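You operate a simulated robot arm through the tools that you are given. There is no shell and no other tool. Be economical: measure what you need, move in short steps, check, and stop when the job is done.

The job below is to be done with a simulated two-armed robot. You get a single attempt, and the scene is never put back.

JOB
Take the cream hose off wall outlet three and cap the outlet.
Fine: back wall switch off and wall tap three shut before wall clip three comes out; hose in the low white cup; clip the white cap in; leave the switch off.
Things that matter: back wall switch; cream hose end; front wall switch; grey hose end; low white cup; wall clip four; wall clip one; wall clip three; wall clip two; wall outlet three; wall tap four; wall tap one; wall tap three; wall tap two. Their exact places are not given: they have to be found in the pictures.

Only the result counts: the job must be done as asked and must still hold three seconds after the hand-in. Knocking over, shifting, dropping, spilling or breaking anything else fails it. A push-on lid holds only when it is set on centred and level and pressed home; a screw cap is set on level and turned clockwise until tight.

ROBOT AND FRAMES
Two 6-joint arms with two-finger grippers on one trunk, on a base that drives. Base frame: it is fixed to the floor where the robot stands at the start and does not move with it; the origin is under the middle of the robot, x ahead of it, y to its left, z up. Lengths are in mm, angles in degrees, forces in N, time in s.
The left shoulder is at the start at [70, 148, 1292], the right one opposite. With the tool pointing down near the work surface each hand reaches from about 640 to 660 mm from the robot's upright axis, wherever it stands, measured 20 degrees to its own side. Places, roughly: back wall switch [800, 0, 1300]; cream hose end (5x5x9 cm) [500, -600, 1100]; front wall switch [800, -100, 1300]; grey hose end (5x5x9 cm) [500, -400, 1100]; low white cup [300, -400, 500]; wall clip four [500, -700, 1000]; wall clip one [500, -400, 1000]; wall clip three [500, -600, 1000]; wall clip two [500, -500, 1000]; wall outlet three [500, -600, 1000]; wall tap four [500, -700, 900]; wall tap one [500, -400, 900]; wall tap three [500, -600, 900]; wall tap two [500, -500, 900]. Payload 2.69 kg a hand.
The TCP of each hand is the grasp point between the finger pads, 20 mm short of the fingertips. In the tool frame z runs along the fingers and y along their closing line. The gripper opens to 100 mm. The gripper's body begins 63 mm behind the TCP.
Orientation is that of the tool frame in the base frame, as a unit quaternion [x, y, z, w]. With the fingers straight down and closing along the base's y, the tool's x points along the base's -x, its y along +y and its z along -z.

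CONTROLS
- The arms move only by the tool arm_command. It takes "left_steps", "right_steps" or both (then of equal length, played together; a hand with none holds still); each is text: rows parted by semicolons, each of 7 numbers parted by spaces: the shift along the tool's x, y, z in mm, then the turn, a rotation vector about the tool's x, y, z in degrees, then the gripper command, from -1 (shut) to 1 (fully open), values between in proportion. In form: tx ty tz wx wy wz grip; .... A call has 1 to 10 rows; each row shifts and turns the commanded pose from where the row before left it, along the tool's axes as they then stand. Rows are played at 5 a second. More than 50 mm and 8.6 degrees between two rows, or a gripper value outside its range, and nothing of the call is played. A pose out of reach is approached as far as the arm can. The call stops where the force on the tool passes 90 N (or 10 N more than at its start, if that is more) or the arm is blocked; 0.2 s more then pass. Each finger travels about 45 mm/s and halts on what it meets, pressing with about 24 N; the grip force reading is that of the motor and also rises with nothing between the fingers. The clock runs only during rows and for 0.2 s after the last one: add rows that do not move to give the fingers time. It gives the time, the measured TCP pose, the force on the tool (base axes), the opening and the grip force at its end, in the units of the frame above (readings bear some noise), with the torque about the TCP (base axes, N m) and any sound that the robot's microphone picked up.
- Cameras (640 x 400 px; columns grow to the right, rows downward): "scene" is now at [121.8, -34.1, 1499.6]; the picture's right is [-0.40, -0.91, -0.00], its down [-0.68, 0.30, -0.67] and it looks along [0.61, -0.27, -0.74] (base axes); focal length 245 px, centre (320, 200). "left" rides on the left gripper at [70, 19, -99] in its tool frame; the picture's right is [-0.26, 0.97, 0.00], its down [-0.75, -0.20, -0.63] and it looks along [-0.61, -0.16, 0.78] (tool axes); focal length 230 px, centre (320, 200). "right" rides on the right gripper at [70, -19, -99] in its tool frame; the picture's right is [0.26, 0.97, 0.00], its down [-0.75, 0.20, -0.63] and it looks along [-0.61, 0.16, 0.78] (tool axes); focal length 230 px, centre (320, 200).
- get_image(camera): a new picture of that camera. No time passes.
- raise_lower(by): slides the trunk up (or, below 0, down) by that many mm; the arms and the scene camera ride with it, the base frame stays. It gives what a move gives, with no picture.
- base_move(legs): drives the robot by 1 to 6 legs, each [ahead, turn to the left] in mm and degrees, along the robot's own axes; the way and the turn of a leg run together, so that a leg with both is an arc; at most 1500 mm and 180 degrees a leg. The arms and the cameras ride along, it lands a little off, and it stops where it bumps. It gives what a move gives.
- pan_tilt(pan, tilt): turns the head with the scene camera to pan (to the left, within 86 degrees either way) and tilt (down, from -29 to 69), counted from straight ahead of the robot. It gives what a move gives.
- locate(camera, pixels): for up to 12 pixels [column, row] of the newest picture of that camera ("zoom" is the newest enlarged one), the place [x, y, z] in the base frame of the surface seen there, good to about 2 mm. No time passes.
- inspect(camera, box): a new picture of the part [left, top, right, bottom] of that camera's present view, enlarged. No time passes.
- hand_in(): hands the job in; it is judged then, once.

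Work in short steps. Measure before you move; look again where a grasp or a placing could have gone wrong, and mend it. You have 80 turns and 58 pictures in all, those below and enlarged ones among them. Open the grippers and draw the arms clear of the work before you hand the job in, unless the task says otherwise; then end with one line.

The tools are called after ">>>" by a JSON object that holds its "api" and its "payload". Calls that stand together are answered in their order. arm_command: Moves the arms, as the interface text tells. Its arguments: {"type":"object","properties":{"left_steps":{"type":"string"},"right_steps":{"type":"string"}},"required":[]} The other tools are called the same way: raise_lower (by) slides the trunk up or down; base_move (legs) drives the base; pan_tilt (pan, tilt) turns the head that bears the scene camera; get_image (camera) takes a picture; locate (camera, pixels) gives the place of the surface under pixels of a picture; inspect (camera, box) takes an enlarged picture of a part of a camera's view; hand_in () hands the job in.

At the start:

```text
clock: 0.0
left_position: [522.7, -65.2, 1151.5]
left_ee_rot: [0.0, 1.0, -0.001, -0.001]
left_wrist_force: [0.8, 0.1, 0.2]
left_moment: [-0.03, 0.0, -0.01]
left_grip_width: 100.0
left_finger_force: 0.0
right_position: [314.2, -406.7, 999.4]
right_ee_rot: [0.0, 1.0, 0.0, -0.001]
right_wrist_force: [0.5, 0.7, 0.0]
right_moment: [0.04, 0.01, 0.0]
right_grip_width: 100.1
right_finger_force: 0.1
trunk travel left (down, up): [-850.0, 90.0]
robot x, y, heading: [2.2, 1.0, 0.2]
head pan, tilt: [-23.8, 47.8]
```

scene: 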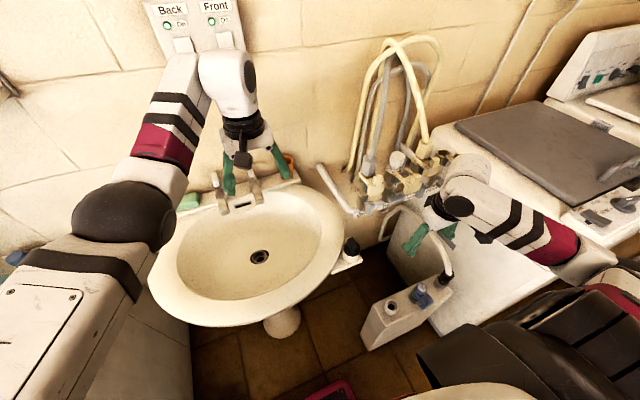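
right: 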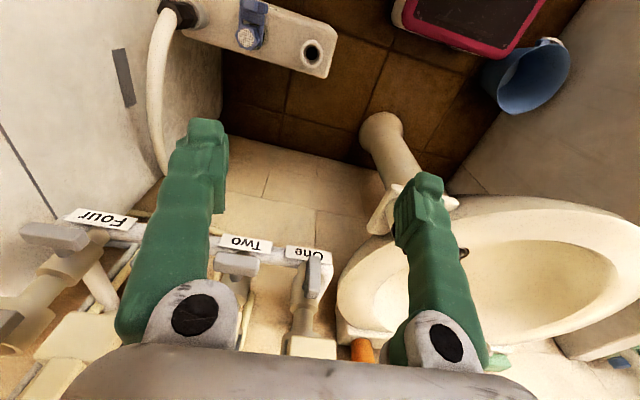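
left: 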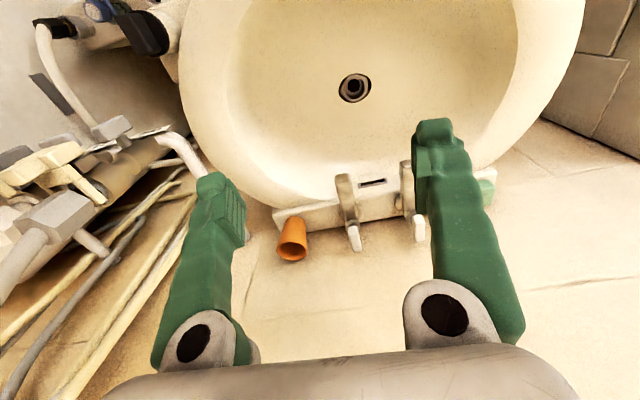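

The scene shows the switches at about (190,20) and the manifold at about (400,180). I'll enlarge both areas.

>>> {"api": "inspect", "payload": {"camera": "scene", "box": [300, 20, 480, 230]}}

>>> {"api": "inspect", "payload": {"camera": "scene", "box": [130, 0, 260, 80]}}

>>> {"api": "inspect", "payload": {"camera": "right", "box": [0, 180, 360, 400]}}

```text
1.90 times, centred on (390, 125) of scene
```

zoom: 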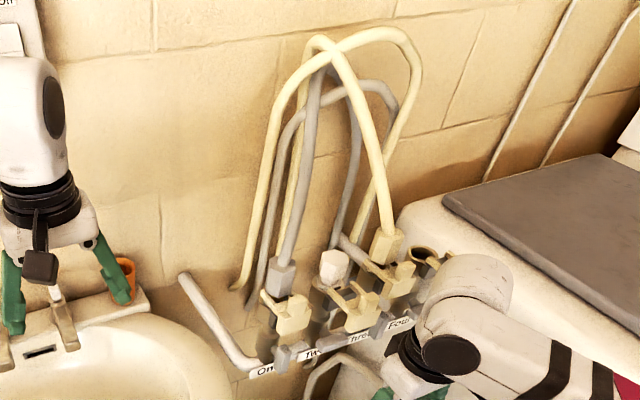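

```text
4.92 times, centred on (195, 40) of scene
```

zoom: 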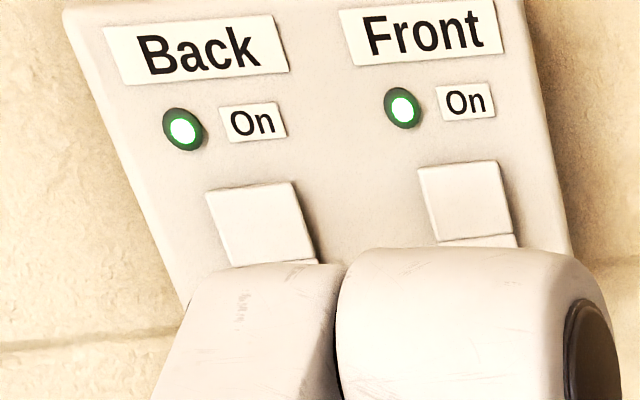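

```text
1.78 times, centred on (180, 290) of right
```

zoom: 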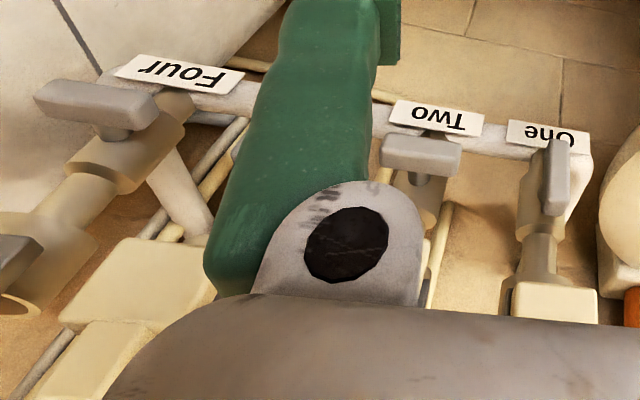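

Both lights read On and the lever rockers are partly hidden by the left arm. I'll locate the switch parts, then enlarge the left wrist camera's view of the manifold.

>>> {"api": "inspect", "payload": {"camera": "scene", "box": [130, 0, 260, 80]}}

>>> {"api": "locate", "payload": {"camera": "zoom", "pixels": [[248, 190], [260, 215], [270, 255], [465, 170], [475, 225], [290, 264], [183, 130], [160, 190], [402, 106], [330, 215]]}}

>>> {"api": "inspect", "payload": {"camera": "left", "box": [0, 80, 240, 290]}}

```text
4.92 times, centred on (195, 40) of scene
```

zoom: 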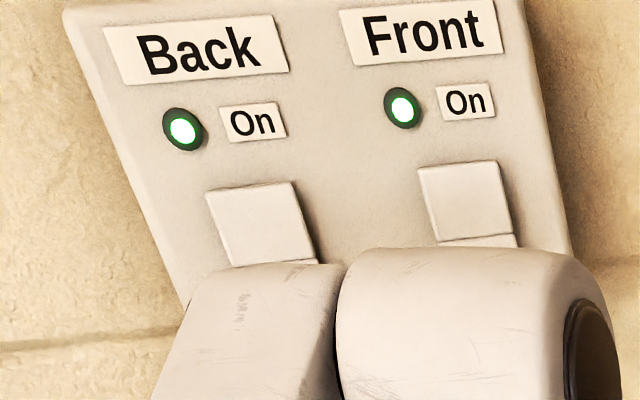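

```text
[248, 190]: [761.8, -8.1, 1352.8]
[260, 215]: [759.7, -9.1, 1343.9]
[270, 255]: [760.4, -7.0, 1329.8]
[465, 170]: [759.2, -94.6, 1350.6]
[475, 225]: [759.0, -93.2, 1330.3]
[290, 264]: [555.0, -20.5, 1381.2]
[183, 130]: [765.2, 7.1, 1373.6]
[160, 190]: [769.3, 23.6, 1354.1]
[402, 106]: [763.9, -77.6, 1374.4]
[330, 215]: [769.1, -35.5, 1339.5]
```

```text
1.90 times, centred on (120, 185) of left
```

zoom: 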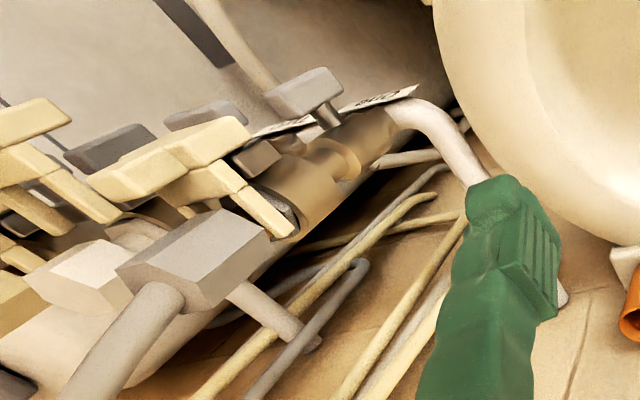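

Wall panel is at x≈769 and the back rocker face is at about (760,-8,1335). I'll turn the left hand to point at the wall, closing its fingers.

>>> {"api": "arm_command", "payload": {"left_steps": "0 0 0 0 -8.5 0 0.5; 0 0 0 0 -8.5 0 0; 0 0 0 0 -8.5 0 -0.5; 0 0 0 0 -8.5 0 -1; 0 0 0 0 -8.5 0 -1; 0 0 0 0 -8.5 0 -1; 0 0 0 0 -8.5 0 -1; 0 0 0 0 -8.5 0 -1; 0 0 0 0 -8.5 0 -1; 0 0 0 0 -8.5 0 -1"}}

>>> {"api": "get_image", "payload": {"camera": "scene"}}

```text
clock: 2.2
left_position: [575.4, 148.8, 1368.1]
left_ee_rot: [-0.015, 0.759, -0.052, 0.648]
left_wrist_force: [-0.6, 0.3, 0.8]
left_moment: [-0.01, -0.01, -0.06]
left_grip_width: 0.0
left_finger_force: 24.3
left hand out of reach, approached as far as the arm can: row 1, 2, 3, 4, 5, 6, 7, 8, 9, 10
right_position: [313.9, -405.2, 1000.3]
right_ee_rot: [0.0, 1.0, -0.001, 0.0]
right_wrist_force: [-0.3, 0.4, 0.2]
right_moment: [-0.01, 0.03, -0.05]
right_grip_width: 100.0
right_finger_force: 0.1
trunk travel left (down, up): [-850.0, 90.0]
robot x, y, heading: [-2.4, -0.2, 0.2]
head pan, tilt: [-23.8, 47.8]
```

```text
49 pictures are left
```

scene: 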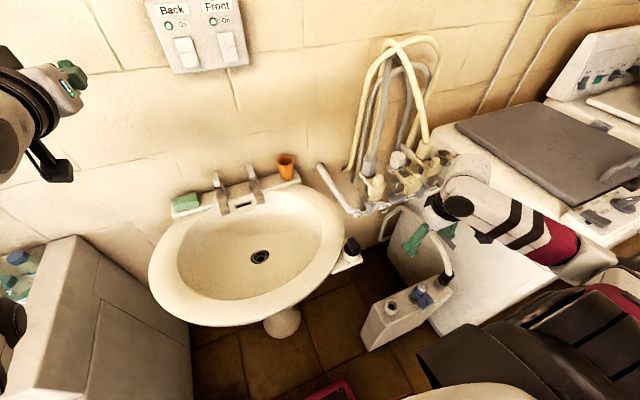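

The view of the switches is now clear. I'll enlarge them to see which way the rockers lean.

>>> {"api": "inspect", "payload": {"camera": "scene", "box": [140, 0, 260, 76]}}

>>> {"api": "locate", "payload": {"camera": "zoom", "pixels": [[220, 205], [240, 240], [250, 270], [255, 300], [265, 340], [190, 210], [300, 300], [195, 120], [440, 200], [470, 290]]}}

```text
5.26 times, centred on (200, 38) of scene
```

zoom: 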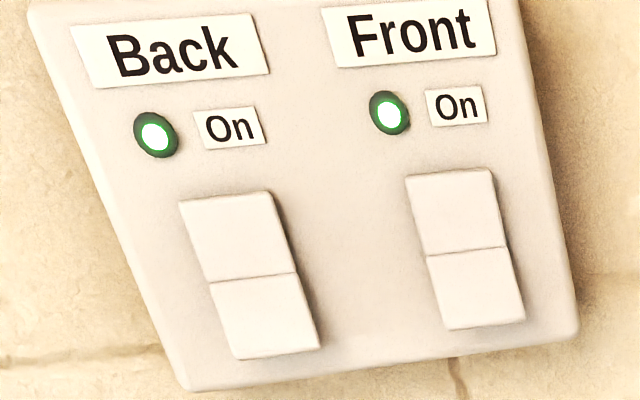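

```text
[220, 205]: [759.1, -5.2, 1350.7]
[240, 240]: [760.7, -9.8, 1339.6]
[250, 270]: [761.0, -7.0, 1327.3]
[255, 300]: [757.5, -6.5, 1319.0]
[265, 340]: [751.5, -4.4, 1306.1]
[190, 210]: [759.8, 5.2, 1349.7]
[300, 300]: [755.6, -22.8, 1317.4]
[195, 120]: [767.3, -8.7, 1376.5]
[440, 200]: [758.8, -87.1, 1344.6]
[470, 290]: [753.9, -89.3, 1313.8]
```

The rockers' tops are pressed in (On) and the bottoms stand out at about (751,-5,1306), so Off means pressing the bottom of Back. I'll play a null row to see which pose the command baseline takes.

>>> {"api": "arm_command", "payload": {"left_steps": "0 0 10 0 0 0 -1; 0 0 0 0 0 0 -1"}}

```text
clock: 2.8
left_position: [585.1, 150.2, 1369.1]
left_ee_rot: [-0.015, 0.759, -0.051, 0.648]
left_wrist_force: [0.4, 0.0, 0.1]
left_moment: [0.01, 0.01, 0.01]
left_grip_width: 0.2
left_finger_force: 23.8
right_position: [314.8, -405.9, 1000.3]
right_ee_rot: [0.0, 1.0, 0.0, 0.0]
right_wrist_force: [0.5, 0.1, -0.2]
right_moment: [-0.02, -0.01, -0.02]
right_grip_width: 99.9
right_finger_force: 0.0
trunk travel left (down, up): [-850.0, 90.0]
robot x, y, heading: [-1.9, -2.3, 0.0]
head pan, tilt: [-23.8, 47.8]
```

The baseline resets to the measured pose. I'll square the hand to the wall and bring it in front of the lower half of the Back rocker.

>>> {"api": "arm_command", "payload": {"left_steps": "0 0 0 -1.5 -4.5 2.7 -1; 0 0 0 -1.5 -4.5 2.7 -1; 12 -31 21 0 0 0 -1; 12 -31 21 0 0 0 -1; 12 -31 21 0 0 0 -1; 12 -31 21 0 0 0 -1; 12 -31 16 0 0 0 -1; 0 0 0 0 0 0 -1"}}

>>> {"api": "inspect", "payload": {"camera": "scene", "box": [140, 0, 260, 76]}}

```text
clock: 4.6
left_position: [630.9, 203.4, 1380.9]
left_ee_rot: [0.003, 0.709, -0.002, 0.705]
left_wrist_force: [0.1, -0.2, -0.5]
left_moment: [-0.01, -0.01, 0.0]
left_grip_width: 0.0
left_finger_force: 24.2
left hand out of reach, approached as far as the arm can: row 1, 2, 3, 4, 5, 6, 7
right_position: [313.4, -405.9, 999.5]
right_ee_rot: [0.0, 1.0, 0.0, 0.0]
right_wrist_force: [-0.1, -0.1, 0.4]
right_moment: [-0.01, 0.01, -0.02]
right_grip_width: 99.9
right_finger_force: 0.1
trunk travel left (down, up): [-850.0, 90.0]
robot x, y, heading: [-5.2, -1.4, 0.2]
head pan, tilt: [-23.8, 47.8]
```

```text
5.26 times, centred on (200, 38) of scene
```

zoom: 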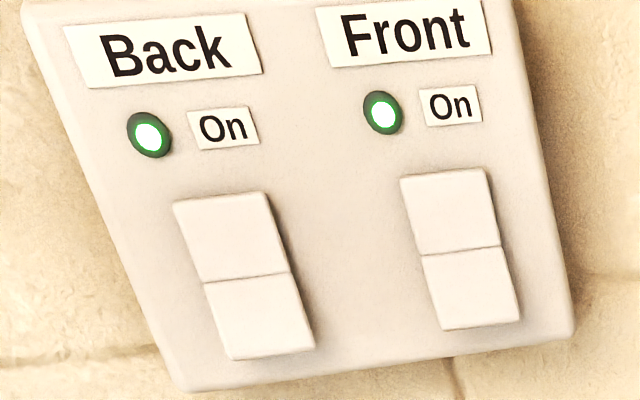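

The hand went to (631,203,1381): facing the wall, the arm only reaches on its own side. I'll test how far it extends there before moving the base.

>>> {"api": "arm_command", "payload": {"left_steps": "14 0 20 0 0 0 -1; 14 0 20 0 0 0 -1; 14 0 20 0 0 0 -1; 14 0 10 0 0 0 -1; 0 0 0 0 0 0 -1"}}

>>> {"api": "pan_tilt", "payload": {"pan": -70, "tilt": 50}}

>>> {"api": "get_image", "payload": {"camera": "scene"}}

```text
clock: 5.8
left_position: [702.1, 229.9, 1332.4]
left_ee_rot: [0.001, 0.707, -0.001, 0.707]
left_wrist_force: [0.4, 0.1, -0.1]
left_moment: [0.03, -0.01, -0.01]
left_grip_width: 0.0
left_finger_force: 23.7
left hand out of reach, approached as far as the arm can: row 1, 2, 3, 4
right_position: [314.3, -405.5, 998.7]
right_ee_rot: [0.0, 1.0, 0.0, 0.0]
right_wrist_force: [-0.1, 0.1, 0.4]
right_moment: [0.02, -0.03, 0.01]
right_grip_width: 99.9
right_finger_force: 0.0
trunk travel left (down, up): [-850.0, 90.0]
robot x, y, heading: [0.1, -0.3, -0.1]
head pan, tilt: [-23.8, 47.8]
```

```text
clock: 6.9
left_position: [701.6, 229.2, 1332.3]
left_ee_rot: [0.003, 0.708, -0.001, 0.706]
left_wrist_force: [0.0, 0.1, -0.2]
left_moment: [0.01, 0.01, -0.01]
left_grip_width: 0.0
left_finger_force: 24.0
right_position: [314.2, -405.8, 1000.1]
right_ee_rot: [0.0, 1.0, 0.0, 0.0]
right_wrist_force: [-1.0, 0.9, 0.8]
right_moment: [0.02, 0.01, 0.0]
right_grip_width: 99.9
right_finger_force: 0.0
trunk travel left (down, up): [-850.0, 90.0]
robot x, y, heading: [3.5, 1.3, 0.2]
head pan, tilt: [-70.0, 50.0]
```

```text
46 pictures are left
```

scene: 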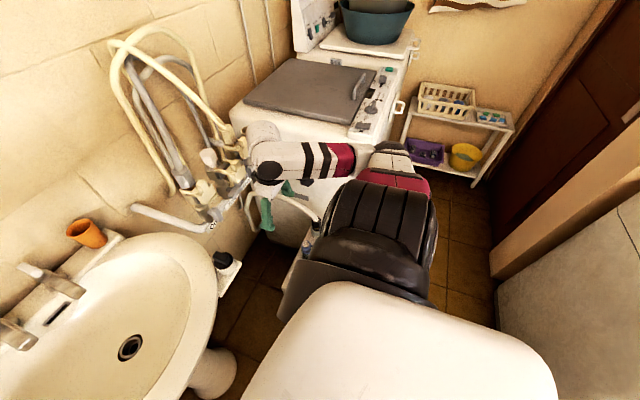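

Extension to x≈702 at y≈230 works. I'll draw back 70 mm, then turn the robot 18.5° right so the hand comes in front of the Back switch.

>>> {"api": "arm_command", "payload": {"left_steps": "0 0 -35 0 0 0 -1; 0 0 -35 0 0 0 -1; 0 0 0 0 0 0 -1"}}

>>> {"api": "base_move", "payload": {"legs": [[0, -18.5]]}}

>>> {"api": "pan_tilt", "payload": {"pan": 0, "tilt": 30}}

>>> {"api": "get_image", "payload": {"camera": "scene"}}

```text
clock: 7.7
left_position: [633.3, 228.4, 1331.7]
left_ee_rot: [-0.002, 0.708, 0.003, 0.707]
left_wrist_force: [0.2, 0.5, 0.1]
left_moment: [-0.03, -0.03, 0.02]
left_grip_width: 0.0
left_finger_force: 23.9
right_position: [315.9, -405.7, 999.5]
right_ee_rot: [0.0, 1.0, 0.0, 0.0]
right_wrist_force: [0.1, 0.5, -0.3]
right_moment: [-0.03, 0.01, -0.03]
right_grip_width: 99.9
right_finger_force: 0.1
trunk travel left (down, up): [-850.0, 90.0]
robot x, y, heading: [-0.8, 0.6, -0.1]
head pan, tilt: [-70.0, 50.0]
```

```text
clock: 9.2
left_position: [672.5, 14.9, 1331.2]
left_ee_rot: [0.114, 0.698, -0.114, 0.698]
left_wrist_force: [-0.3, -0.4, 0.7]
left_moment: [-0.02, -0.01, -0.01]
left_grip_width: 0.0
left_finger_force: 23.6
right_position: [168.5, -484.6, 1000.1]
right_ee_rot: [0.164, 0.986, -0.001, 0.0]
right_wrist_force: [0.0, -0.3, 0.1]
right_moment: [-0.02, 0.02, 0.01]
right_grip_width: 99.9
right_finger_force: 0.1
trunk travel left (down, up): [-850.0, 90.0]
robot x, y, heading: [-0.5, 0.5, -18.7]
head pan, tilt: [-70.0, 50.0]
```

```text
clock: 10.6
left_position: [672.0, 15.3, 1331.7]
left_ee_rot: [0.113, 0.698, -0.113, 0.698]
left_wrist_force: [-0.8, -0.6, -0.4]
left_moment: [0.02, 0.0, -0.01]
left_grip_width: 0.0
left_finger_force: 24.0
right_position: [167.2, -484.6, 999.2]
right_ee_rot: [0.161, 0.987, 0.0, 0.0]
right_wrist_force: [0.3, 0.1, 0.0]
right_moment: [0.03, 0.01, -0.04]
right_grip_width: 99.8
right_finger_force: 0.1
trunk travel left (down, up): [-850.0, 90.0]
robot x, y, heading: [4.3, 7.1, -19.0]
head pan, tilt: [0.0, 30.0]
```

```text
45 pictures are left
```

scene: 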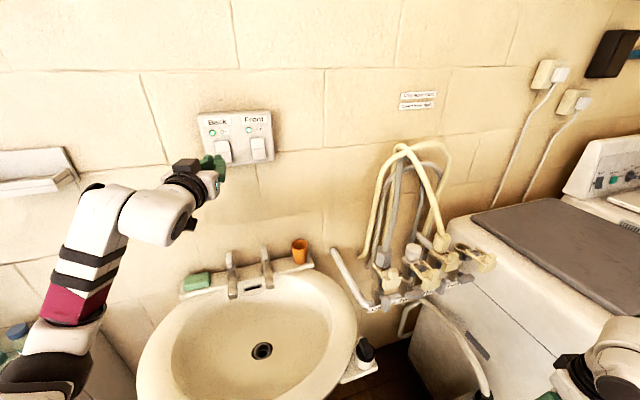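

The hand now faces the panel at tool z≈(0.947,-0.321,0). There's also a notice on the wall at (417,100) that I'll read while moving the tip to about 15 mm off the rocker.

>>> {"api": "arm_command", "payload": {"left_steps": "12 2 15 0 0 0 -1; 12 2 15 0 0 0 -1; 0 1 15 0 0 0 -1; 0 0 0 0 0 0 -1"}}

>>> {"api": "inspect", "payload": {"camera": "scene", "box": [395, 85, 445, 115]}}

>>> {"api": "inspect", "payload": {"camera": "scene", "box": [180, 100, 290, 200]}}

```text
clock: 11.6
left_position: [717.7, 8.2, 1309.3]
left_ee_rot: [0.118, 0.698, -0.117, 0.697]
left_wrist_force: [-0.3, 0.1, -0.1]
left_moment: [0.01, -0.01, -0.01]
left_grip_width: 0.0
left_finger_force: 24.1
right_position: [167.9, -486.2, 1000.6]
right_ee_rot: [0.163, 0.987, -0.001, 0.0]
right_wrist_force: [0.4, 0.0, -0.1]
right_moment: [0.04, 0.03, -0.03]
right_grip_width: 100.1
right_finger_force: 0.1
trunk travel left (down, up): [-850.0, 90.0]
robot x, y, heading: [-0.2, -0.1, -18.7]
head pan, tilt: [0.0, 30.0]
```

```text
12.80 times, centred on (420, 100) of scene
```

zoom: 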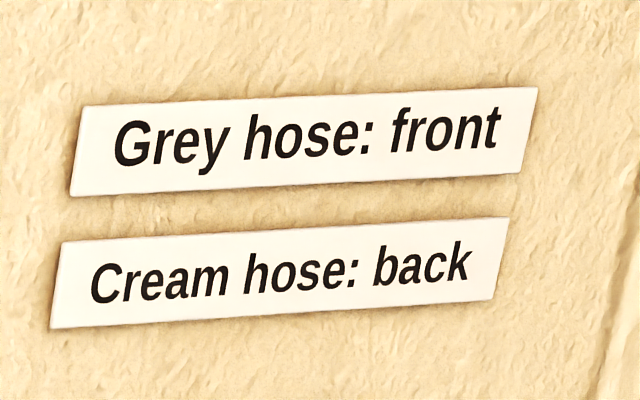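

```text
4.00 times, centred on (235, 150) of scene
```

zoom: 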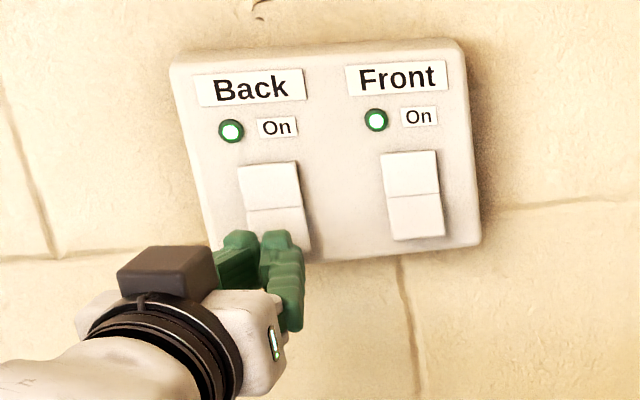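

The tip at (280,240) lines up with the lower half of Back, so I'll press in small steps.

>>> {"api": "arm_command", "payload": {"left_steps": "0 0 8 0 0 0 -1; 0 0 7 0 0 0 -1; 0 0 4 0 0 0 -1; 0 0 4 0 0 0 -1; 0 0 4 0 0 0 -1; 0 0 4 0 0 0 -1"}}

>>> {"api": "inspect", "payload": {"camera": "scene", "box": [180, 100, 290, 200]}}

```text
clock: 13.0
left_position: [743.6, -4.4, 1310.7]
left_ee_rot: [0.116, 0.698, -0.115, 0.698]
left_wrist_force: [-9.2, 1.2, -2.3]
left_moment: [0.02, -0.03, 0.03]
left_grip_width: 0.0
left_finger_force: 24.0
right_position: [165.8, -484.7, 1001.0]
right_ee_rot: [0.162, 0.987, 0.0, 0.002]
right_wrist_force: [-0.6, 0.9, -0.7]
right_moment: [0.01, 0.0, 0.0]
right_grip_width: 100.3
right_finger_force: 0.0
trunk travel left (down, up): [-850.0, 90.0]
robot x, y, heading: [-3.5, -1.8, -18.8]
head pan, tilt: [0.0, 30.0]
```

```text
4.00 times, centred on (235, 150) of scene
```

zoom: 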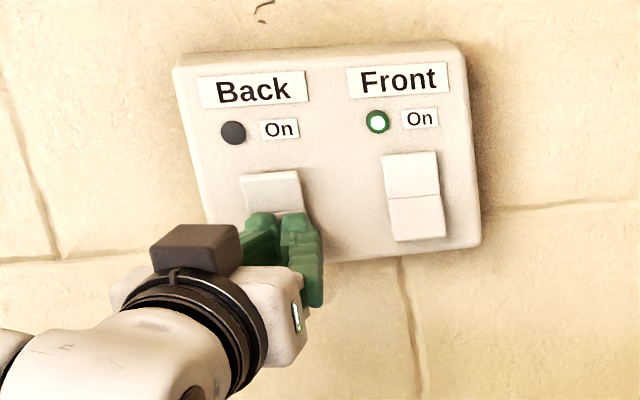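

The Back light is dark. I'll retract and verify that it stays off.

>>> {"api": "arm_command", "payload": {"left_steps": "0 0 2 0 0 0 -1; 0 0 -30 0 0 0 -1; 0 0 -40 0 0 0 -1; 0 0 -40 0 0 0 -1; 0 0 -40 0 0 0 -1; 0 0 0 0 0 0 -1"}}

>>> {"api": "get_image", "payload": {"camera": "scene"}}

>>> {"api": "inspect", "payload": {"camera": "scene", "box": [340, 210, 500, 310]}}

```text
clock: 14.4
left_position: [604.9, 43.1, 1309.7]
left_ee_rot: [0.115, 0.698, -0.113, 0.697]
left_wrist_force: [-0.6, -0.2, -0.4]
left_moment: [-0.04, -0.01, -0.03]
left_grip_width: 0.1
left_finger_force: 24.1
right_position: [168.5, -485.7, 999.6]
right_ee_rot: [0.162, 0.987, 0.0, 0.001]
right_wrist_force: [0.1, -0.2, -0.5]
right_moment: [-0.01, -0.03, -0.01]
right_grip_width: 99.9
right_finger_force: 0.1
trunk travel left (down, up): [-850.0, 90.0]
robot x, y, heading: [-2.3, -2.8, -18.8]
head pan, tilt: [0.0, 30.0]
```

```text
41 pictures are left
```

scene: 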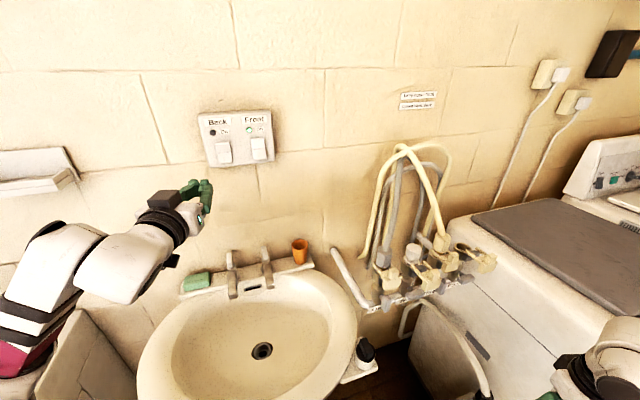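

```text
4.00 times, centred on (420, 260) of scene
```

zoom: 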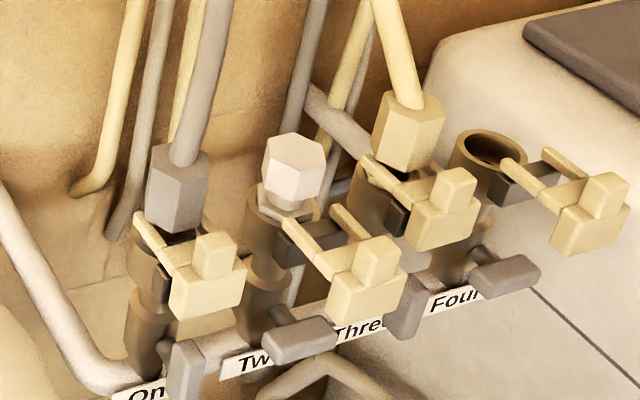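

Back is off and Front is still lit. Outlet three holds the cream hose with clip in and lever upright (open); the white cap sits in outlet two. I'll measure the manifold parts.

>>> {"api": "locate", "payload": {"camera": "zoom", "pixels": [[440, 195], [462, 182], [420, 235], [405, 100], [408, 150], [405, 310], [402, 285], [300, 335], [295, 150], [295, 185], [185, 360], [490, 150]]}}

>>> {"api": "locate", "payload": {"camera": "scene", "pixels": [[365, 350], [478, 270], [430, 340], [477, 345], [485, 385], [340, 255], [470, 215]]}}

>>> {"api": "pan_tilt", "payload": {"pan": -30, "tilt": 62}}

>>> {"api": "get_image", "payload": {"camera": "scene"}}

```text
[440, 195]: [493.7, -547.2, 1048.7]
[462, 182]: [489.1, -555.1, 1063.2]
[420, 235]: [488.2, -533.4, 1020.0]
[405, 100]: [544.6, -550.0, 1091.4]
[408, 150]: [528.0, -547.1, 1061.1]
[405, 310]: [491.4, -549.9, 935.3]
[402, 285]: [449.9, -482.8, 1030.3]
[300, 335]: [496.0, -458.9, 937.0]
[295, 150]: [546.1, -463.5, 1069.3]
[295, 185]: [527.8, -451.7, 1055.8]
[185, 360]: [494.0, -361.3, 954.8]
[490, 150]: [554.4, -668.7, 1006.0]
```

```text
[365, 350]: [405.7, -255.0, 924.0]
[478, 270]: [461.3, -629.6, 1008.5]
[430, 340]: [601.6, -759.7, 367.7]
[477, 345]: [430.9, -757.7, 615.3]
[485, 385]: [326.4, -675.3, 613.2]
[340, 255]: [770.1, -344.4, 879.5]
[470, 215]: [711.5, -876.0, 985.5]
```

```text
clock: 15.3
left_position: [605.8, 43.4, 1309.6]
left_ee_rot: [0.114, 0.698, -0.112, 0.698]
left_wrist_force: [0.5, -0.2, 0.0]
left_moment: [-0.01, 0.0, -0.01]
left_grip_width: 0.2
left_finger_force: 23.9
right_position: [167.6, -485.1, 998.8]
right_ee_rot: [0.163, 0.987, 0.001, 0.001]
right_wrist_force: [0.3, 0.0, -0.3]
right_moment: [-0.03, 0.01, -0.01]
right_grip_width: 100.0
right_finger_force: 0.1
trunk travel left (down, up): [-850.0, 90.0]
robot x, y, heading: [1.7, -2.1, -18.6]
head pan, tilt: [-30.0, 62.0]
```

```text
39 pictures are left
```

scene: 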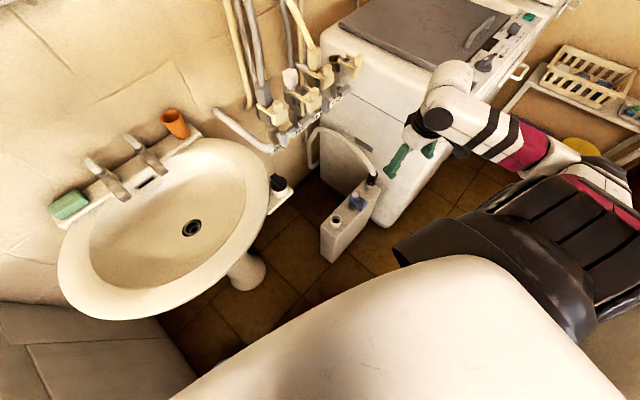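

The white box at (350,215) has an opening, a blue tap and a hose. I'll enlarge it to identify the low white cup.

>>> {"api": "inspect", "payload": {"camera": "scene", "box": [300, 140, 400, 270]}}

>>> {"api": "locate", "payload": {"camera": "zoom", "pixels": [[290, 248], [300, 205], [372, 125], [250, 290], [230, 265], [278, 252], [330, 210], [210, 300]]}}

>>> {"api": "inspect", "payload": {"camera": "scene", "box": [240, 160, 310, 220]}}

```text
3.08 times, centred on (350, 205) of scene
```

zoom: 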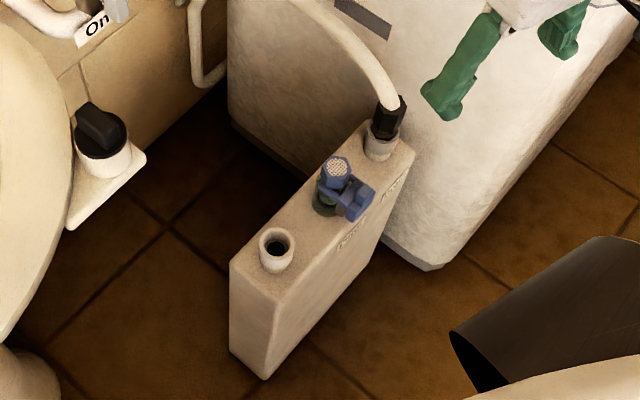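

```text
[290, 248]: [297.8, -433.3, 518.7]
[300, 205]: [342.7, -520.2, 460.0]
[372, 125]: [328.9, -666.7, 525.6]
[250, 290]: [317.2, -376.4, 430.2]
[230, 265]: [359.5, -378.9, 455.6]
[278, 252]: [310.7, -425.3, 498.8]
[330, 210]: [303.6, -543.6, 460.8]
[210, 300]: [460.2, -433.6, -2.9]
```

```text
6.67 times, centred on (275, 190) of scene
```

zoom: 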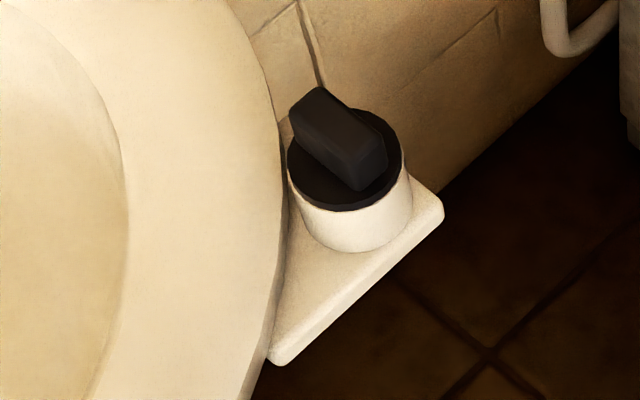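

The low cup is the spout at about (303,-430,515) on the white box. I'll turn another 11° right so outlet three falls in the right arm's workspace, then pitch the right hand up to 45° as a reach test, moving it up and forward.

>>> {"api": "base_move", "payload": {"legs": [[0, -11.4]]}}

>>> {"api": "arm_command", "payload": {"right_steps": "-15 0 -20 0 -8.5 0 0; -20 0 -20 0 -8.5 0 -0.5; -20 0 -20 0 -8.5 0 -1; -25 0 -15 0 -8.5 0 -1; -25 0 -10 0 -8.5 0 -1; -25 0 0 0 0 0 -1; 0 0 0 0 0 0 -1"}}

```text
clock: 16.5
left_position: [602.9, -76.5, 1307.5]
left_ee_rot: [0.183, 0.684, -0.182, 0.682]
left_wrist_force: [0.6, 0.0, -0.1]
left_moment: [0.01, -0.02, -0.02]
left_grip_width: 0.0
left_finger_force: 23.8
right_position: [68.9, -507.8, 999.4]
right_ee_rot: [0.259, 0.966, 0.0, 0.0]
right_wrist_force: [1.3, 0.5, -0.5]
right_moment: [-0.08, 0.05, 0.0]
right_grip_width: 100.2
right_finger_force: 0.2
trunk travel left (down, up): [-850.0, 90.0]
robot x, y, heading: [1.1, 1.4, -30.0]
head pan, tilt: [-30.0, 62.0]
```

```text
clock: 18.1
left_position: [601.4, -76.7, 1307.9]
left_ee_rot: [0.183, 0.683, -0.181, 0.683]
left_wrist_force: [0.3, 0.6, 0.7]
left_moment: [0.0, 0.02, 0.0]
left_grip_width: 0.0
left_finger_force: 24.2
right_position: [170.2, -522.5, 1112.3]
right_ee_rot: [0.241, 0.9, -0.093, 0.351]
right_wrist_force: [0.6, -0.1, -0.4]
right_moment: [-0.03, -0.02, 0.02]
right_grip_width: 0.2
right_finger_force: 24.3
right hand out of reach, approached as far as the arm can: row 3, 4, 5
trunk travel left (down, up): [-850.0, 90.0]
robot x, y, heading: [0.8, 3.8, -30.2]
head pan, tilt: [-30.0, 62.0]
```

Pitching works (about 42° from vertical). The right wrist camera should now see the manifold, so I'll look there.

>>> {"api": "get_image", "payload": {"camera": "right"}}

>>> {"api": "pan_tilt", "payload": {"pan": -18, "tilt": 36}}

>>> {"api": "get_image", "payload": {"camera": "scene"}}

```text
36 pictures are left
```

right: 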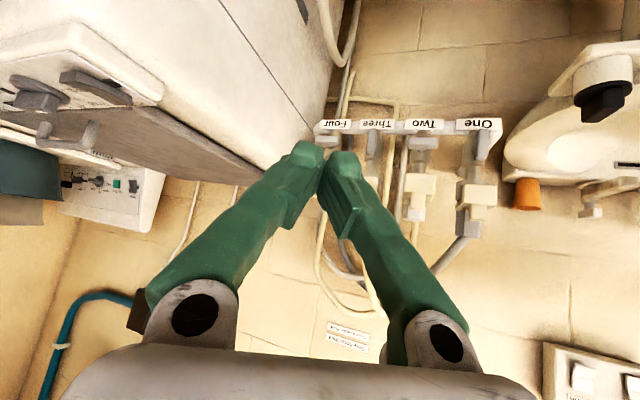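

```text
clock: 19.0
left_position: [601.1, -77.6, 1309.3]
left_ee_rot: [0.183, 0.683, -0.182, 0.683]
left_wrist_force: [-0.1, -0.7, 0.1]
left_moment: [0.02, -0.04, 0.01]
left_grip_width: 0.0
left_finger_force: 24.3
right_position: [169.4, -522.6, 1112.7]
right_ee_rot: [0.242, 0.9, -0.095, 0.351]
right_wrist_force: [0.8, -0.3, 0.2]
right_moment: [0.01, 0.01, -0.02]
right_grip_width: 0.0
right_finger_force: 24.5
trunk travel left (down, up): [-850.0, 90.0]
robot x, y, heading: [1.2, 1.3, -30.0]
head pan, tilt: [-18.0, 36.0]
```

```text
35 pictures are left
```

scene: 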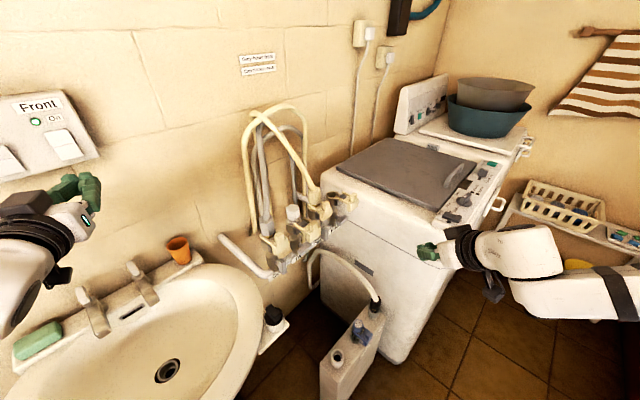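

Now I'll measure the manifold in an enlarged view from this angle, with a close-up of tap three from the scene camera.

>>> {"api": "inspect", "payload": {"camera": "scene", "box": [240, 170, 370, 280]}}

>>> {"api": "inspect", "payload": {"camera": "right", "box": [300, 100, 520, 280]}}

```text
3.64 times, centred on (305, 225) of scene
```

zoom: 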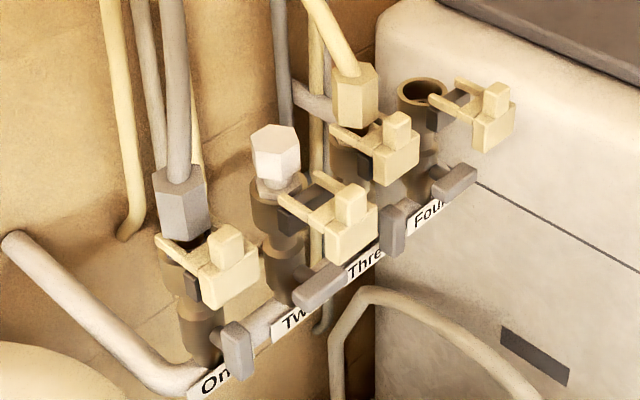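

```text
2.22 times, centred on (410, 190) of right
```

zoom: 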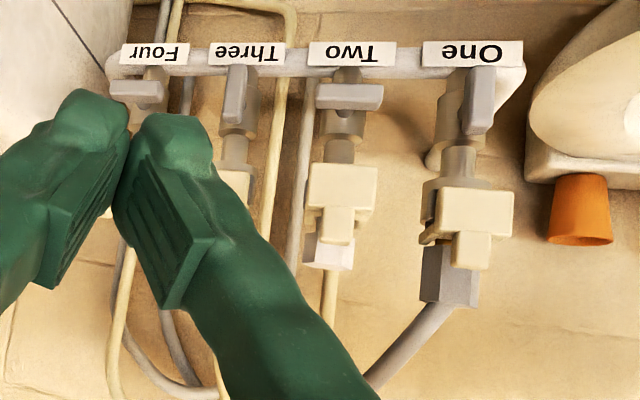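

Levers one and three stand upright (open), two and four lie across (closed). I'll measure lever three, lever two and the neighbouring clips.

>>> {"api": "locate", "payload": {"camera": "zoom", "pixels": [[236, 72], [235, 95], [233, 120], [320, 96], [350, 96], [378, 97], [138, 93], [482, 100], [340, 185], [338, 222], [327, 250], [240, 150]]}}

>>> {"api": "inspect", "payload": {"camera": "scene", "box": [290, 180, 360, 260]}}

>>> {"api": "locate", "payload": {"camera": "zoom", "pixels": [[255, 225], [250, 290], [190, 100], [195, 170], [320, 140], [310, 185], [285, 195], [320, 120], [190, 60], [450, 235], [350, 50], [230, 320]]}}

```text
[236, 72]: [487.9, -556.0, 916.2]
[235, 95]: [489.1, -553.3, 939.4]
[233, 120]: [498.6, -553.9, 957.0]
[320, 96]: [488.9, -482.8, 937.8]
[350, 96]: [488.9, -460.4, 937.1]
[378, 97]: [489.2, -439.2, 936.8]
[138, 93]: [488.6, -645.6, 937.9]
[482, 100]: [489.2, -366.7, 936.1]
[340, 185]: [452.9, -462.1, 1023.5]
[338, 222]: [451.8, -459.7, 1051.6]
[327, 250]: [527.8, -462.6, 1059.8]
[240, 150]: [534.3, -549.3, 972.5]
```

```text
5.00 times, centred on (325, 220) of scene
```

zoom: 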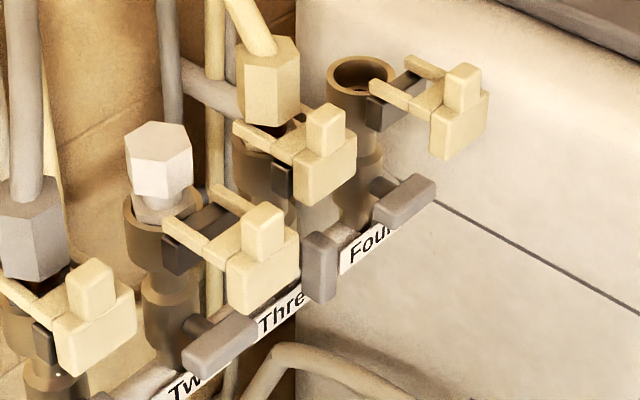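

```text
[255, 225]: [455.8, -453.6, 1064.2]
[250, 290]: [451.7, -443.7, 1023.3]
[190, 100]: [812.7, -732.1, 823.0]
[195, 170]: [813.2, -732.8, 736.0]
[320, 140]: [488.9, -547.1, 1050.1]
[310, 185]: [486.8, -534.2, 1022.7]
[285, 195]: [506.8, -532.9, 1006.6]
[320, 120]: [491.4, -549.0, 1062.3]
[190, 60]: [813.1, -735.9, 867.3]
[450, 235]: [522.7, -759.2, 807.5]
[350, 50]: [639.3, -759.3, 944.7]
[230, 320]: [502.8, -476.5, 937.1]
```

Pitch of outlets is ~93 mm: lever three is centred at (y -554, z 937), face x 489; clip three is 36 mm further in than the pulled clips. I'll yaw the right hand to face +x and bring it in front of tap three, with fingers closed.

>>> {"api": "arm_command", "payload": {"right_steps": "0 0 0 -5.1 0 -5.5 -1; 0 0 0 -5.1 0 -5.5 -1; 0 0 0 -5.1 0 -5.5 -1; 0 0 0 -5.1 0 -5.5 -1; -17 0 38 0 0 0 -1; -17 0 38 0 0 0 -1; -17 0 38 0 0 0 -1; -17 0 38 0 0 0 -1; -17 0 38 0 0 0 -1; -17 0 38 0 0 0 -1"}}

```text
clock: 21.2
left_position: [600.8, -78.7, 1309.2]
left_ee_rot: [0.182, 0.683, -0.181, 0.683]
left_wrist_force: [0.0, -0.2, -0.3]
left_moment: [0.03, -0.02, 0.01]
left_grip_width: 0.0
left_finger_force: 24.3
right_position: [193.8, -495.6, 1107.9]
right_ee_rot: [0.031, 0.931, -0.01, 0.363]
right_wrist_force: [-0.5, -0.5, -0.2]
right_moment: [0.0, 0.0, 0.03]
right_grip_width: 0.2
right_finger_force: 24.6
right hand out of reach, approached as far as the arm can: row 1, 2, 4, 5, 6, 7, 8, 9, 10
trunk travel left (down, up): [-850.0, 90.0]
robot x, y, heading: [2.1, -4.2, -30.0]
head pan, tilt: [-18.0, 36.0]
```

The hand yawed but did not advance, so this is a poor region for that heading. I'll try advancing again from here to see whether it tracks.

>>> {"api": "arm_command", "payload": {"right_steps": "-17 -10 38 0 0 0 -1; -17 0 38 0 0 0 -1; -17 0 38 0 0 0 -1; -17 0 38 0 0 0 -1; -17 0 30 0 0 0 -1; 0 0 0 0 0 0 -1"}}

```text
clock: 22.6
left_position: [601.5, -77.8, 1308.8]
left_ee_rot: [0.183, 0.684, -0.181, 0.683]
left_wrist_force: [-0.5, 0.3, -0.5]
left_moment: [0.0, -0.02, 0.02]
left_grip_width: 0.0
left_finger_force: 24.4
right_position: [199.1, -503.0, 1115.6]
right_ee_rot: [0.031, 0.931, -0.011, 0.362]
right_wrist_force: [-0.3, 0.2, -0.4]
right_moment: [-0.05, 0.04, -0.01]
right_grip_width: 0.1
right_finger_force: 24.0
right hand out of reach, approached as far as the arm can: row 1, 2, 3, 4, 5
trunk travel left (down, up): [-850.0, 90.0]
robot x, y, heading: [1.8, 1.6, -30.0]
head pan, tilt: [-18.0, 36.0]
```

Extension with the hand yawed isn't available here, so I'll reposition the base for a straight-on approach. First I'll raise and draw back the left hand and look at the free floor to the right and rear.

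>>> {"api": "arm_command", "payload": {"left_steps": "-40 0 -20 0 0 0 -1; -40 0 -20 0 0 0 -1; -40 0 -20 0 0 0 -1; -40 0 -20 0 0 0 -1; -40 0 -20 0 0 0 -1; 0 0 0 0 0 0 -1"}}

>>> {"api": "pan_tilt", "payload": {"pan": -80, "tilt": 40}}

>>> {"api": "get_image", "payload": {"camera": "scene"}}

>>> {"api": "locate", "payload": {"camera": "scene", "pixels": [[100, 150], [200, 150], [300, 150], [400, 150], [500, 100], [600, 100], [320, 40], [450, 200], [560, 200], [150, 250]]}}

```text
clock: 24.0
left_position: [517.2, -25.0, 1508.9]
left_ee_rot: [0.182, 0.684, -0.181, 0.683]
left_wrist_force: [-0.1, -0.3, -0.5]
left_moment: [0.0, 0.0, -0.03]
left_grip_width: 0.0
left_finger_force: 23.8
right_position: [199.6, -502.1, 1114.9]
right_ee_rot: [0.031, 0.932, -0.01, 0.362]
right_wrist_force: [0.7, 0.8, 1.2]
right_moment: [0.03, 0.03, 0.0]
right_grip_width: 0.0
right_finger_force: 24.2
trunk travel left (down, up): [-850.0, 90.0]
robot x, y, heading: [0.8, 0.7, -30.0]
head pan, tilt: [-18.0, 36.0]
```

```text
clock: 25.3
left_position: [517.5, -26.7, 1508.5]
left_ee_rot: [0.184, 0.683, -0.182, 0.683]
left_wrist_force: [0.7, -0.2, -0.2]
left_moment: [0.0, 0.03, -0.03]
left_grip_width: 0.0
left_finger_force: 24.1
right_position: [200.0, -502.7, 1114.7]
right_ee_rot: [0.031, 0.931, -0.011, 0.363]
right_wrist_force: [-0.3, -0.5, 0.5]
right_moment: [0.0, 0.02, 0.01]
right_grip_width: 0.0
right_finger_force: 24.1
trunk travel left (down, up): [-850.0, 90.0]
robot x, y, heading: [1.6, -1.1, -29.8]
head pan, tilt: [-80.0, 40.0]
```

```text
31 pictures are left
```

scene: 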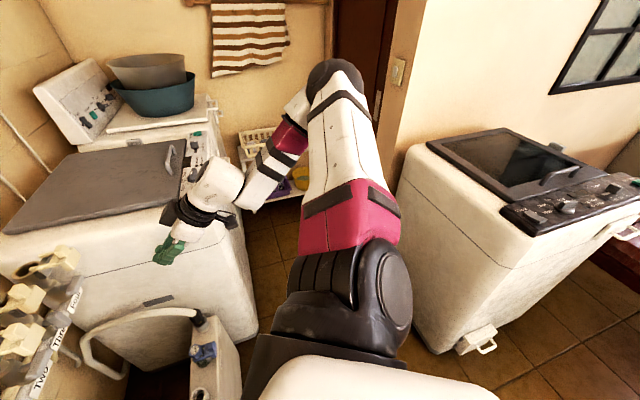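

```text
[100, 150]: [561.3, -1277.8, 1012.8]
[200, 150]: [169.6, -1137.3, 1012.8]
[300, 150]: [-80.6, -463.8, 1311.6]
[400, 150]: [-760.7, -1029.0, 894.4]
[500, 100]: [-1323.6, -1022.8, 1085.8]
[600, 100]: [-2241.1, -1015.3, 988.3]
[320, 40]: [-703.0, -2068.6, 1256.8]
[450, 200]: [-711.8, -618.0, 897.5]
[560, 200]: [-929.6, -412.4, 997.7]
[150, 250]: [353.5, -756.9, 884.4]
```

There's room to the right but the elbow needs space there. I'd rather lower the trunk from here so targets are at shoulder height, where the horizontal pose worked; I'll check the left side for clearance first.

>>> {"api": "pan_tilt", "payload": {"pan": 60, "tilt": 40}}

>>> {"api": "get_image", "payload": {"camera": "scene"}}

>>> {"api": "locate", "payload": {"camera": "scene", "pixels": [[320, 250], [400, 250], [200, 250], [450, 150], [500, 200], [350, 150], [250, 150], [560, 250], [420, 320], [150, 150]]}}

```text
clock: 27.6
left_position: [517.1, -26.6, 1507.6]
left_ee_rot: [0.183, 0.683, -0.183, 0.683]
left_wrist_force: [-0.9, 0.4, 0.1]
left_moment: [0.01, -0.01, -0.02]
left_grip_width: 0.0
left_finger_force: 23.9
right_position: [199.6, -502.2, 1114.8]
right_ee_rot: [0.031, 0.932, -0.01, 0.362]
right_wrist_force: [0.0, 0.6, -0.7]
right_moment: [-0.02, 0.0, 0.0]
right_grip_width: 0.0
right_finger_force: 24.3
trunk travel left (down, up): [-850.0, 90.0]
robot x, y, heading: [-0.3, -3.5, -30.1]
head pan, tilt: [60.0, 40.0]
```

```text
30 pictures are left
```

scene: 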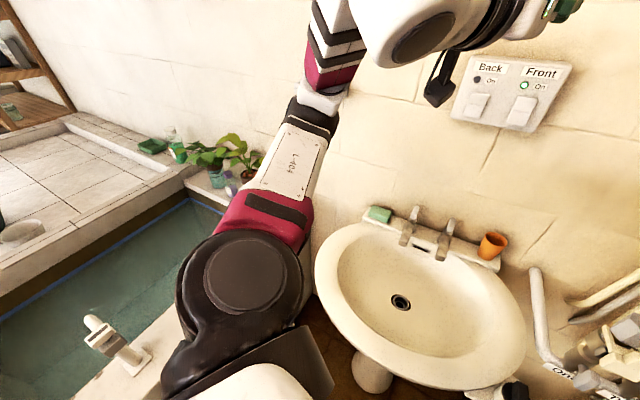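

```text
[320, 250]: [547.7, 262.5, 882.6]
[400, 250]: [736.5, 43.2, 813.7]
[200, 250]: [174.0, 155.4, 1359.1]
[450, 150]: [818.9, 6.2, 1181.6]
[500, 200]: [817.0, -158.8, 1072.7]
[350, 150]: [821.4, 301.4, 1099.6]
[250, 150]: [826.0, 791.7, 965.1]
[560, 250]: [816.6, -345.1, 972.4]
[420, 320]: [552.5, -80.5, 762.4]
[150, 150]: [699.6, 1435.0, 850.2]
```

Upper left arm is at shoulder height and the sink rim is at z≈883, so a 300 mm drop is clear. I'll lower, then pitch the right hand level and advance.

>>> {"api": "raise_lower", "payload": {"by": -300}}

>>> {"api": "arm_command", "payload": {"right_steps": "-40 0 -15 0 -4 0 -1; -40 0 -15 0 -4 0 -1; -40 0 -10 0 -8 0 -1; -40 0 0 0 -8 0 -1; -30 0 10 0 -8 0 -1; -10 0 30 0 -4 0 -1; 0 0 0 0 0 0 -1"}}

```text
clock: 30.6
left_position: [516.9, -27.3, 1208.0]
left_ee_rot: [0.183, 0.684, -0.181, 0.683]
left_wrist_force: [0.4, 0.3, -0.1]
left_moment: [-0.02, 0.01, -0.01]
left_grip_width: 0.0
left_finger_force: 24.4
right_position: [198.1, -502.5, 814.8]
right_ee_rot: [0.031, 0.931, -0.012, 0.362]
right_wrist_force: [0.4, -0.7, -0.8]
right_moment: [0.0, -0.01, -0.03]
right_grip_width: 0.2
right_finger_force: 23.6
trunk travel left (down, up): [-550.0, 390.0]
robot x, y, heading: [0.2, 1.2, -30.0]
head pan, tilt: [60.0, 40.0]
```

```text
clock: 32.1
left_position: [517.0, -26.3, 1207.9]
left_ee_rot: [0.184, 0.683, -0.182, 0.683]
left_wrist_force: [-0.3, -0.1, 0.7]
left_moment: [0.03, 0.01, 0.0]
left_grip_width: 0.0
left_finger_force: 24.6
right_position: [272.9, -546.9, 999.5]
right_ee_rot: [0.077, 0.783, -0.066, 0.614]
right_wrist_force: [0.3, 0.3, 0.1]
right_moment: [0.02, 0.02, -0.02]
right_grip_width: 0.0
right_finger_force: 23.5
right hand out of reach, approached as far as the arm can: row 4, 5, 6
trunk travel left (down, up): [-550.0, 390.0]
robot x, y, heading: [1.0, 1.5, -29.7]
head pan, tilt: [60.0, 40.0]
```

The hand is now nearly level at (273,-547,1000) with yaw -11°. I'll advance toward the front of tap three.

>>> {"api": "arm_command", "payload": {"right_steps": "-2 13 35 0 0 0 -1; -2 13 35 0 0 0 -1; -2 13 35 0 0 0 -1; -2 13 30 0 0 0 -1; 0 0 0 0 0 0 -1"}}

>>> {"api": "pan_tilt", "payload": {"pan": -15, "tilt": 32}}

>>> {"api": "get_image", "payload": {"camera": "scene"}}

```text
clock: 33.4
left_position: [515.1, -27.6, 1207.7]
left_ee_rot: [0.183, 0.683, -0.181, 0.684]
left_wrist_force: [-0.5, 0.6, -0.3]
left_moment: [-0.02, 0.0, -0.03]
left_grip_width: 0.0
left_finger_force: 24.0
right_position: [376.3, -530.2, 980.9]
right_ee_rot: [0.077, 0.783, -0.066, 0.614]
right_wrist_force: [-1.1, 0.1, -0.1]
right_moment: [-0.01, 0.03, 0.01]
right_grip_width: 0.1
right_finger_force: 24.3
right hand out of reach, approached as far as the arm can: row 1
trunk travel left (down, up): [-550.0, 390.0]
robot x, y, heading: [3.9, 6.3, -30.1]
head pan, tilt: [60.0, 40.0]
```

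```text
clock: 34.8
left_position: [516.6, -26.1, 1207.6]
left_ee_rot: [0.183, 0.684, -0.181, 0.683]
left_wrist_force: [0.8, 0.0, -0.6]
left_moment: [0.01, 0.01, 0.02]
left_grip_width: 0.0
left_finger_force: 24.0
right_position: [377.1, -529.5, 981.2]
right_ee_rot: [0.077, 0.783, -0.066, 0.614]
right_wrist_force: [0.1, -0.8, -0.2]
right_moment: [-0.03, 0.0, -0.01]
right_grip_width: 0.0
right_finger_force: 24.0
trunk travel left (down, up): [-550.0, 390.0]
robot x, y, heading: [-1.7, 0.7, -29.9]
head pan, tilt: [-15.0, 32.0]
```

```text
29 pictures are left
```

scene: 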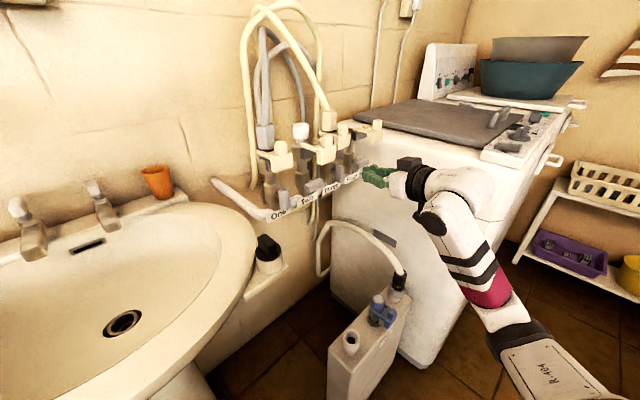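

The pose is tracking well with the trunk lowered. I'll take out the remaining 11° of yaw and move to just in front, left of lever three's upper end.

>>> {"api": "arm_command", "payload": {"right_steps": "0 0 0 -5.3 0 -1.3 -1; 0 0 0 -5.3 0 -1.3 -1; -4 4 32 0 0 0 -1; -3 4 31 0 0 0 -1; 0 0 0 0 0 0 -1"}}

>>> {"api": "inspect", "payload": {"camera": "scene", "box": [260, 90, 400, 230]}}

```text
clock: 36.0
left_position: [515.3, -26.6, 1208.3]
left_ee_rot: [0.183, 0.683, -0.181, 0.683]
left_wrist_force: [-0.4, -0.9, 0.4]
left_moment: [-0.03, 0.0, 0.0]
left_grip_width: 0.1
left_finger_force: 23.8
right_position: [439.0, -525.5, 974.0]
right_ee_rot: [0.003, 0.786, -0.008, 0.618]
right_wrist_force: [-0.3, 0.2, -0.7]
right_moment: [-0.02, -0.02, -0.02]
right_grip_width: 0.0
right_finger_force: 24.3
trunk travel left (down, up): [-550.0, 390.0]
robot x, y, heading: [2.3, -2.5, -29.9]
head pan, tilt: [-15.0, 32.0]
```

```text
2.86 times, centred on (330, 160) of scene
```

zoom: 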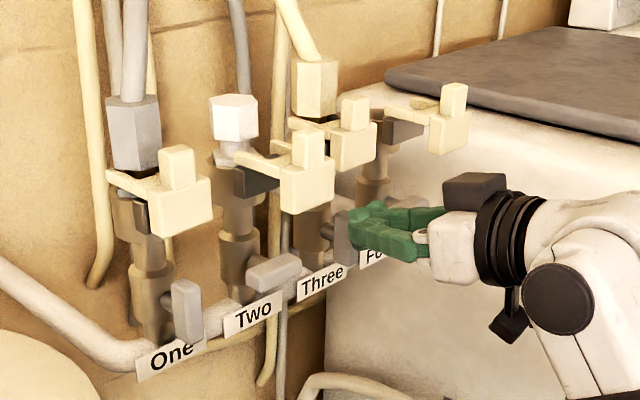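

Aligned. I'll advance the tip beside the lever's upper end, then sweep right (clockwise seen from the front).

>>> {"api": "arm_command", "payload": {"right_steps": "0 3 20 0 0 0 -1; 0 2 20 0 0 0 -1; 0 -7 0 0 0 0 -1; 0 -7 0 0 0 0 -1; 0 -7 0 0 0 0 -1; -1 -7 0 0 0 0 -1; 0 -7 0 0 0 0 -1"}}

>>> {"api": "inspect", "payload": {"camera": "scene", "box": [260, 90, 400, 230]}}

```text
clock: 37.6
left_position: [513.7, -25.4, 1210.6]
left_ee_rot: [0.182, 0.682, -0.182, 0.685]
left_wrist_force: [1.1, -1.0, -0.7]
left_moment: [0.0, 0.01, 0.01]
left_grip_width: 0.0
left_finger_force: 24.1
right_position: [473.4, -552.9, 965.6]
right_ee_rot: [0.001, 0.786, -0.008, 0.618]
right_wrist_force: [-10.3, 4.6, 1.6]
right_moment: [0.17, 0.02, -0.05]
right_grip_width: 0.0
right_finger_force: 24.1
trunk travel left (down, up): [-550.0, 390.0]
robot x, y, heading: [0.0, -5.8, -30.4]
head pan, tilt: [-15.0, 32.0]
```

```text
2.86 times, centred on (330, 160) of scene
```

zoom: 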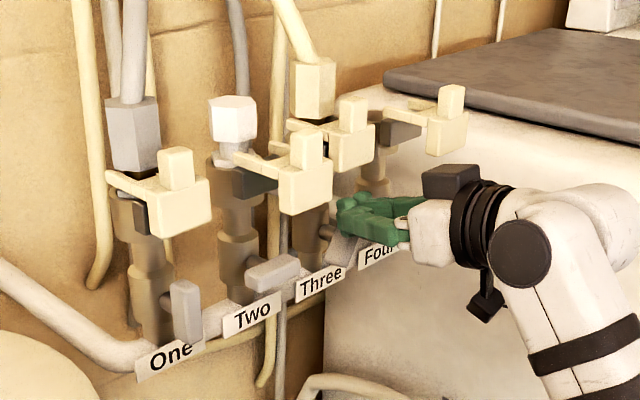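

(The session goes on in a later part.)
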